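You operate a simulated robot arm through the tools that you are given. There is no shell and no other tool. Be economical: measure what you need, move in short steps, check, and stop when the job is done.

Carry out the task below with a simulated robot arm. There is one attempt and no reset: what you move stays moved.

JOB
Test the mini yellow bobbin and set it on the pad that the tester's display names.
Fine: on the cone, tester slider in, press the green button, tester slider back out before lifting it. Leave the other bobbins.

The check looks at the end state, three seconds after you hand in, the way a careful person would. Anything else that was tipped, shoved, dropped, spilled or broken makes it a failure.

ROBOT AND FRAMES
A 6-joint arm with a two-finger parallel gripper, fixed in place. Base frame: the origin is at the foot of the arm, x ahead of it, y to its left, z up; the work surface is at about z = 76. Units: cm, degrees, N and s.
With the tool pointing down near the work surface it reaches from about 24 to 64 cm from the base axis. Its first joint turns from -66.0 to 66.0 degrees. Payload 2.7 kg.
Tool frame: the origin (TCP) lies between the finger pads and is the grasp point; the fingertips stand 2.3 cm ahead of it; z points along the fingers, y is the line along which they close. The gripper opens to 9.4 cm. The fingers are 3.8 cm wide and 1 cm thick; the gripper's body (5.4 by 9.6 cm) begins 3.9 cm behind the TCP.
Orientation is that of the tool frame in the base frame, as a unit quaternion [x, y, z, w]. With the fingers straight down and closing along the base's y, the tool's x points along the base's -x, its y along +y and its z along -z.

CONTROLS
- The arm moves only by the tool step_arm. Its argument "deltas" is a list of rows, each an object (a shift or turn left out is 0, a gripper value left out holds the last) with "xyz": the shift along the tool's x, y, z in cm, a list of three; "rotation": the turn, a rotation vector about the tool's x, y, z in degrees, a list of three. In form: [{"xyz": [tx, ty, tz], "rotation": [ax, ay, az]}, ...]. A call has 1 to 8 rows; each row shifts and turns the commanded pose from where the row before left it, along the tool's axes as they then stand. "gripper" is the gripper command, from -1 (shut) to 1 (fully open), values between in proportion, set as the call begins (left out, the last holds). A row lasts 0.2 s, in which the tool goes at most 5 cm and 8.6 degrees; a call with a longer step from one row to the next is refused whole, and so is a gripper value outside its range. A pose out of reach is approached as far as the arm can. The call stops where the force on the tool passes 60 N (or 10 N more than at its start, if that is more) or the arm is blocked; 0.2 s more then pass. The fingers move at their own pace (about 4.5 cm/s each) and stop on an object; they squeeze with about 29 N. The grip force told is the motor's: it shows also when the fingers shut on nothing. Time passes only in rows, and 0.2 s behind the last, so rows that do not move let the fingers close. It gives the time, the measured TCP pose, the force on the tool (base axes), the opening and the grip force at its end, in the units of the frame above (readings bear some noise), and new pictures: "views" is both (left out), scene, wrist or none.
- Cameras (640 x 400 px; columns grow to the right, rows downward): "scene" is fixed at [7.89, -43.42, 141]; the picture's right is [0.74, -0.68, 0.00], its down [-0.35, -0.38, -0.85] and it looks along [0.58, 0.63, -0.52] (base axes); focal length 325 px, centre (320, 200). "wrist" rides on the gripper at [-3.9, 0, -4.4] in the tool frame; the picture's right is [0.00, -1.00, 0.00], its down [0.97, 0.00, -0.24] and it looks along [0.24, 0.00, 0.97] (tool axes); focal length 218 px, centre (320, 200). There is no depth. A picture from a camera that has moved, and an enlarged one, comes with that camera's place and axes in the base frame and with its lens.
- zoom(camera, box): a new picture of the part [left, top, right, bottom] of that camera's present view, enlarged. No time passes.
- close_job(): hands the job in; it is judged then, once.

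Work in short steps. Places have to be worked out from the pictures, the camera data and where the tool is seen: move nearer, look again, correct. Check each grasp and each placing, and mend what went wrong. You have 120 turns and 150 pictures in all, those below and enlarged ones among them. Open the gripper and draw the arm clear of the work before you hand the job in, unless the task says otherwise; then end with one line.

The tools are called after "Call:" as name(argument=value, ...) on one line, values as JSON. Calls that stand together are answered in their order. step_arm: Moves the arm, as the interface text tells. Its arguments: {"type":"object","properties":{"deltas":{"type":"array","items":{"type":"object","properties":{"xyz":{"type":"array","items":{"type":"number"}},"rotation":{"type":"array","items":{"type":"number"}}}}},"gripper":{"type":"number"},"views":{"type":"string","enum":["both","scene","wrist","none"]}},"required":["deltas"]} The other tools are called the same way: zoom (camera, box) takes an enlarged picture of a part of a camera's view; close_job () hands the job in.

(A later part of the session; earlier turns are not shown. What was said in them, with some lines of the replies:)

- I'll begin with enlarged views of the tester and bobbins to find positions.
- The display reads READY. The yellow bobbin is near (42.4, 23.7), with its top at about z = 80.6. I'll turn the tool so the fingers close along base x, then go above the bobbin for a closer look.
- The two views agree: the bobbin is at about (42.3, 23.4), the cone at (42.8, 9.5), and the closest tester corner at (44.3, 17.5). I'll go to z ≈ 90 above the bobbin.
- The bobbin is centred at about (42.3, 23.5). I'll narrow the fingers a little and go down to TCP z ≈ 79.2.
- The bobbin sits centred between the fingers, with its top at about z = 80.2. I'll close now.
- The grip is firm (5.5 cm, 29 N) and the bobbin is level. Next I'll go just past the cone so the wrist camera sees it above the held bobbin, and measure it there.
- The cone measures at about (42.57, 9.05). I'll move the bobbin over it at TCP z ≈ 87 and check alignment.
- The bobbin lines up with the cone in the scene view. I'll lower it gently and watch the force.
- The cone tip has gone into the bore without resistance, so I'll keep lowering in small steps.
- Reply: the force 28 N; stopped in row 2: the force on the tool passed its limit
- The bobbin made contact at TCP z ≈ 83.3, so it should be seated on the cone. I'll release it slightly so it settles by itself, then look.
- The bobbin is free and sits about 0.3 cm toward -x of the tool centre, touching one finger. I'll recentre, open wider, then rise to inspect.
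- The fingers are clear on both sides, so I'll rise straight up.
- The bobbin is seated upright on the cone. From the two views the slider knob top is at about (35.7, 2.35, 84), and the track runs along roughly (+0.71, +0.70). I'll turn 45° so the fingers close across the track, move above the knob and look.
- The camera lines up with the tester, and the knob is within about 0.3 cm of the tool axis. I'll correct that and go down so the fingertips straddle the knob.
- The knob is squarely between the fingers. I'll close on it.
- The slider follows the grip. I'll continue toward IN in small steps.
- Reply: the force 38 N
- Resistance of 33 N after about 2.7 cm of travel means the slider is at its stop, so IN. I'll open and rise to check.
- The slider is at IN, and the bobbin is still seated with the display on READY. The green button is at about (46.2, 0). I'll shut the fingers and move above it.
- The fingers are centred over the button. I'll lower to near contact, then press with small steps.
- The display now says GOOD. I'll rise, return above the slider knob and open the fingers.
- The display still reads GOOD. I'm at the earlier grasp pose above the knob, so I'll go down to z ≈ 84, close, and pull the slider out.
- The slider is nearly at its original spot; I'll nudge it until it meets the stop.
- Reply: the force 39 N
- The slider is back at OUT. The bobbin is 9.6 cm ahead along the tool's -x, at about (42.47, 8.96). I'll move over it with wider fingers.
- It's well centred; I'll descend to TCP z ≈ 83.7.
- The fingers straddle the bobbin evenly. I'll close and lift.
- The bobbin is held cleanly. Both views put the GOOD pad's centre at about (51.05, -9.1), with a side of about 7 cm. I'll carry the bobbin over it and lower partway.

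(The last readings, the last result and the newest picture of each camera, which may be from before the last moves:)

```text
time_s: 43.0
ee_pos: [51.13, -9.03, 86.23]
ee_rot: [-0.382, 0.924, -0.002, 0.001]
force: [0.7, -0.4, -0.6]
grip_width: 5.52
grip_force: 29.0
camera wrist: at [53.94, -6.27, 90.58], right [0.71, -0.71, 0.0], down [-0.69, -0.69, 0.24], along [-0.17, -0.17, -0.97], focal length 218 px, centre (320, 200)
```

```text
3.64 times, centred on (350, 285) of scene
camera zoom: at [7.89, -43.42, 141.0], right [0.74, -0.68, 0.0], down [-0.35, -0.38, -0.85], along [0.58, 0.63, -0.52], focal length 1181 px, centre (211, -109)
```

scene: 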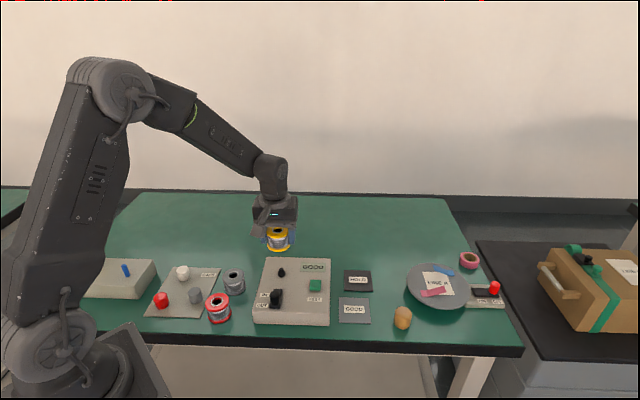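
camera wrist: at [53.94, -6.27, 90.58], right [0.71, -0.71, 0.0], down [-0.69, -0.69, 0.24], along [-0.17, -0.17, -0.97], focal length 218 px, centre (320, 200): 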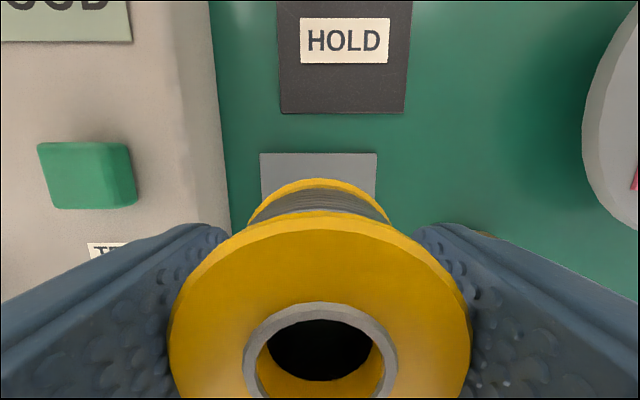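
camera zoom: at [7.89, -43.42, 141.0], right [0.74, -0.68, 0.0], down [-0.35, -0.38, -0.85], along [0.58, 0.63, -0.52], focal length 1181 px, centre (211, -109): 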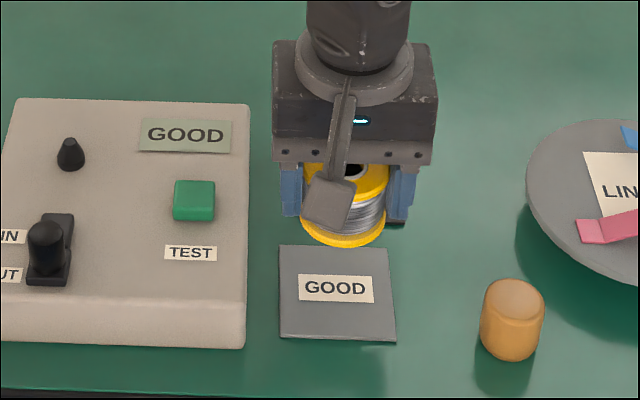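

It's laterally centred, and the pad centre is about 0.2 cm nearer the table edge. I'll correct that and lower most of the way.

Call:
step_arm(deltas=[{"xyz": [0.2, 0, 2.5]}, {"xyz": [0, 0, 2]}, {"xyz": [0, 0, 1]}, {}], views="none")

Call:
step_arm(deltas=[{"xyz": [0, 0, 0.3]}, {"xyz": [0, 0, 0.3]}, {}], views="none")

Call:
zoom(camera="scene", box=[280, 230, 420, 340])

```text
time_s: 44.0
ee_pos: [51.01, -9.25, 80.77]
ee_rot: [-0.383, 0.924, -0.002, 0.002]
force: [0.2, -0.3, -0.6]
grip_width: 5.53
grip_force: 28.9
```

```text
time_s: 44.8
ee_pos: [51.03, -9.19, 80.07]
ee_rot: [-0.383, 0.924, -0.002, 0.002]
force: [0.3, -0.2, -1.4]
grip_width: 5.51
grip_force: 29.3
```

```text
3.64 times, centred on (350, 285) of scene
camera zoom: at [7.89, -43.42, 141.0], right [0.74, -0.68, 0.0], down [-0.35, -0.38, -0.85], along [0.58, 0.63, -0.52], focal length 1181 px, centre (211, -109)
```

zoom: 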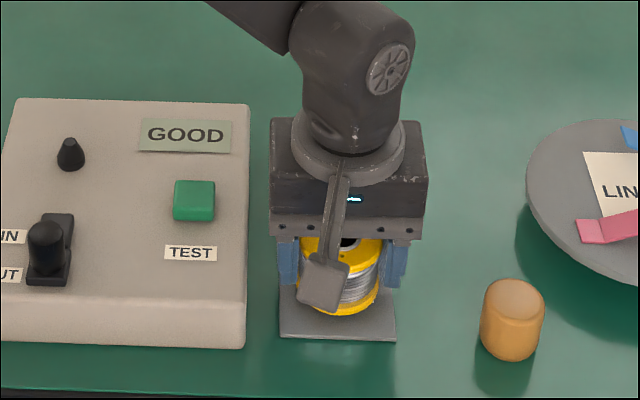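

The bobbin is just above the pad with no contact force yet. I'll lower in fine steps until it touches.

Call:
step_arm(deltas=[{"xyz": [0, 0, 0.15]}, {"xyz": [0, 0, 0.15]}, {}], views="none")

```text
time_s: 45.6
ee_pos: [51.13, -9.28, 79.88]
ee_rot: [-0.382, 0.924, -0.002, 0.002]
force: [-0.7, 0.2, -0.9]
grip_width: 5.51
grip_force: 28.9
```

Call:
step_arm(deltas=[{"xyz": [0, 0, 0.12]}, {"xyz": [0, 0, 0.12]}, {}], views="none")

```text
time_s: 46.4
ee_pos: [51.01, -9.19, 79.6]
ee_rot: [-0.383, 0.924, -0.002, 0.002]
force: [0.4, 0.0, -0.4]
grip_width: 5.53
grip_force: 29.0
```

Still no contact, so I'll continue.

Call:
step_arm(deltas=[{"xyz": [0, 0, 0.12]}, {"xyz": [0, 0, 0.12]}, {}], views="none")

```text
time_s: 47.2
ee_pos: [51.07, -9.21, 79.46]
ee_rot: [-0.382, 0.924, -0.002, 0.004]
force: [-8.7, 1.4, 26.4]
grip_width: 5.54
grip_force: 29.0
```

The 26 N upward force means the bobbin is on the pad. I'll ease off a touch and open slightly.

Call:
step_arm(deltas=[{"xyz": [0, 0, -0.1]}, {}, {}], gripper=0.42, views="wrist")

Call:
zoom(camera="scene", box=[280, 230, 420, 340])

```text
time_s: 48.0
ee_pos: [51.01, -9.26, 79.61]
ee_rot: [-0.382, 0.924, -0.001, 0.001]
force: [-0.7, -0.5, 0.2]
grip_width: 6.65
grip_force: 0.0
camera wrist: at [53.78, -6.49, 83.84], right [0.71, -0.71, 0.0], down [-0.69, -0.69, 0.24], along [-0.17, -0.17, -0.97], focal length 218 px, centre (320, 200)
```

wrist: 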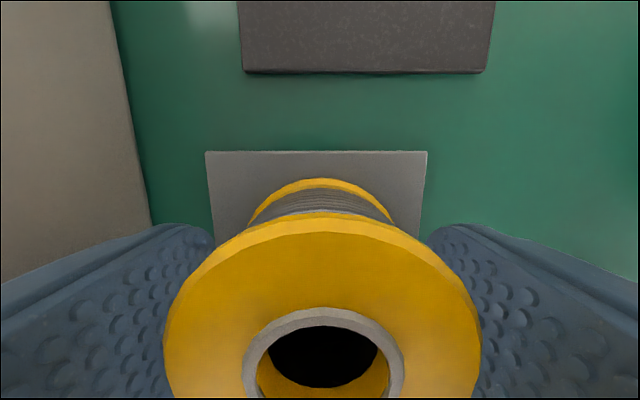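

```text
3.64 times, centred on (350, 285) of scene
camera zoom: at [7.89, -43.42, 141.0], right [0.74, -0.68, 0.0], down [-0.35, -0.38, -0.85], along [0.58, 0.63, -0.52], focal length 1181 px, centre (211, -109)
```

zoom: 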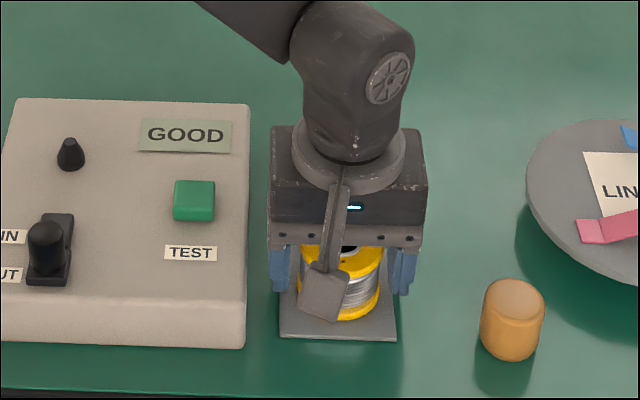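

The bobbin is free, with gaps on both sides. I'll rise straight up, clear of the work.

Call:
step_arm(deltas=[{"xyz": [0, 0, -1]}, {"xyz": [0, 0, -2.5]}, {"xyz": [0, 0, -4]}, {"xyz": [0, 0, -4]}, {"xyz": [0, 0, -4]}, {"xyz": [-4, 0, -2]}, {"xyz": [-4, 0, 0]}, {}], views="both")

Call:
zoom(camera="scene", box=[200, 220, 420, 340])

```text
time_s: 49.8
ee_pos: [56.48, -3.6, 97.1]
ee_rot: [-0.382, 0.924, -0.002, 0.001]
force: [-0.1, 0.4, -0.1]
grip_width: 6.68
grip_force: 0.1
camera wrist: at [59.32, -0.92, 101.43], right [0.71, -0.71, 0.0], down [-0.69, -0.69, 0.24], along [-0.17, -0.17, -0.97], focal length 218 px, centre (320, 200)
```

scene: 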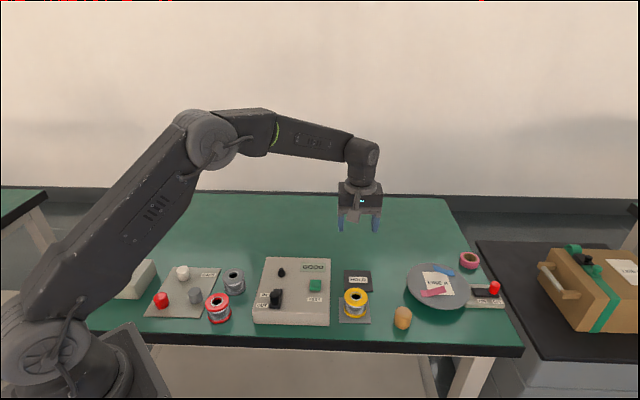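
wrist: 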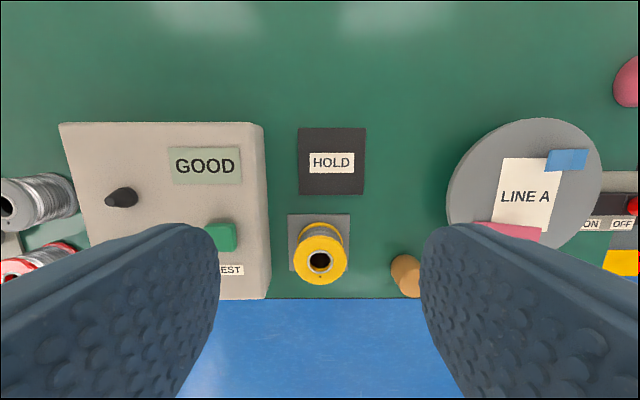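

```text
2.91 times, centred on (310, 280) of scene
camera zoom: at [7.89, -43.42, 141.0], right [0.74, -0.68, 0.0], down [-0.35, -0.38, -0.85], along [0.58, 0.63, -0.52], focal length 945 px, centre (349, -33)
```

zoom: 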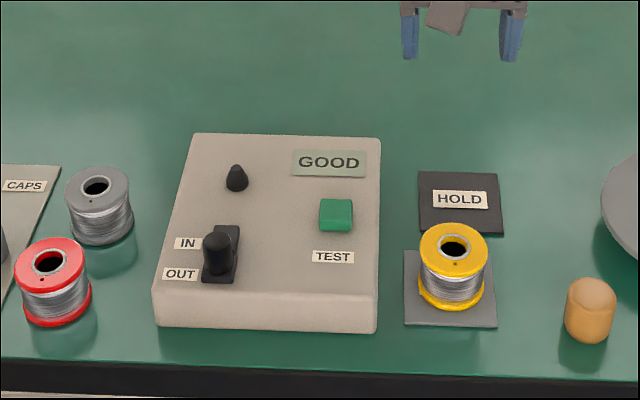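

The bobbin stands upright in the middle of the GOOD pad and the slider is at OUT. Nothing else has moved and the arm is clear, so I'm handing in.

Call:
close_job()

```text
The job is handed in.
```

The mini yellow bobbin tested GOOD and is standing upright on the GOOD pad; the slider is back out, the other bobbins weren't touched, and the job is handed in.
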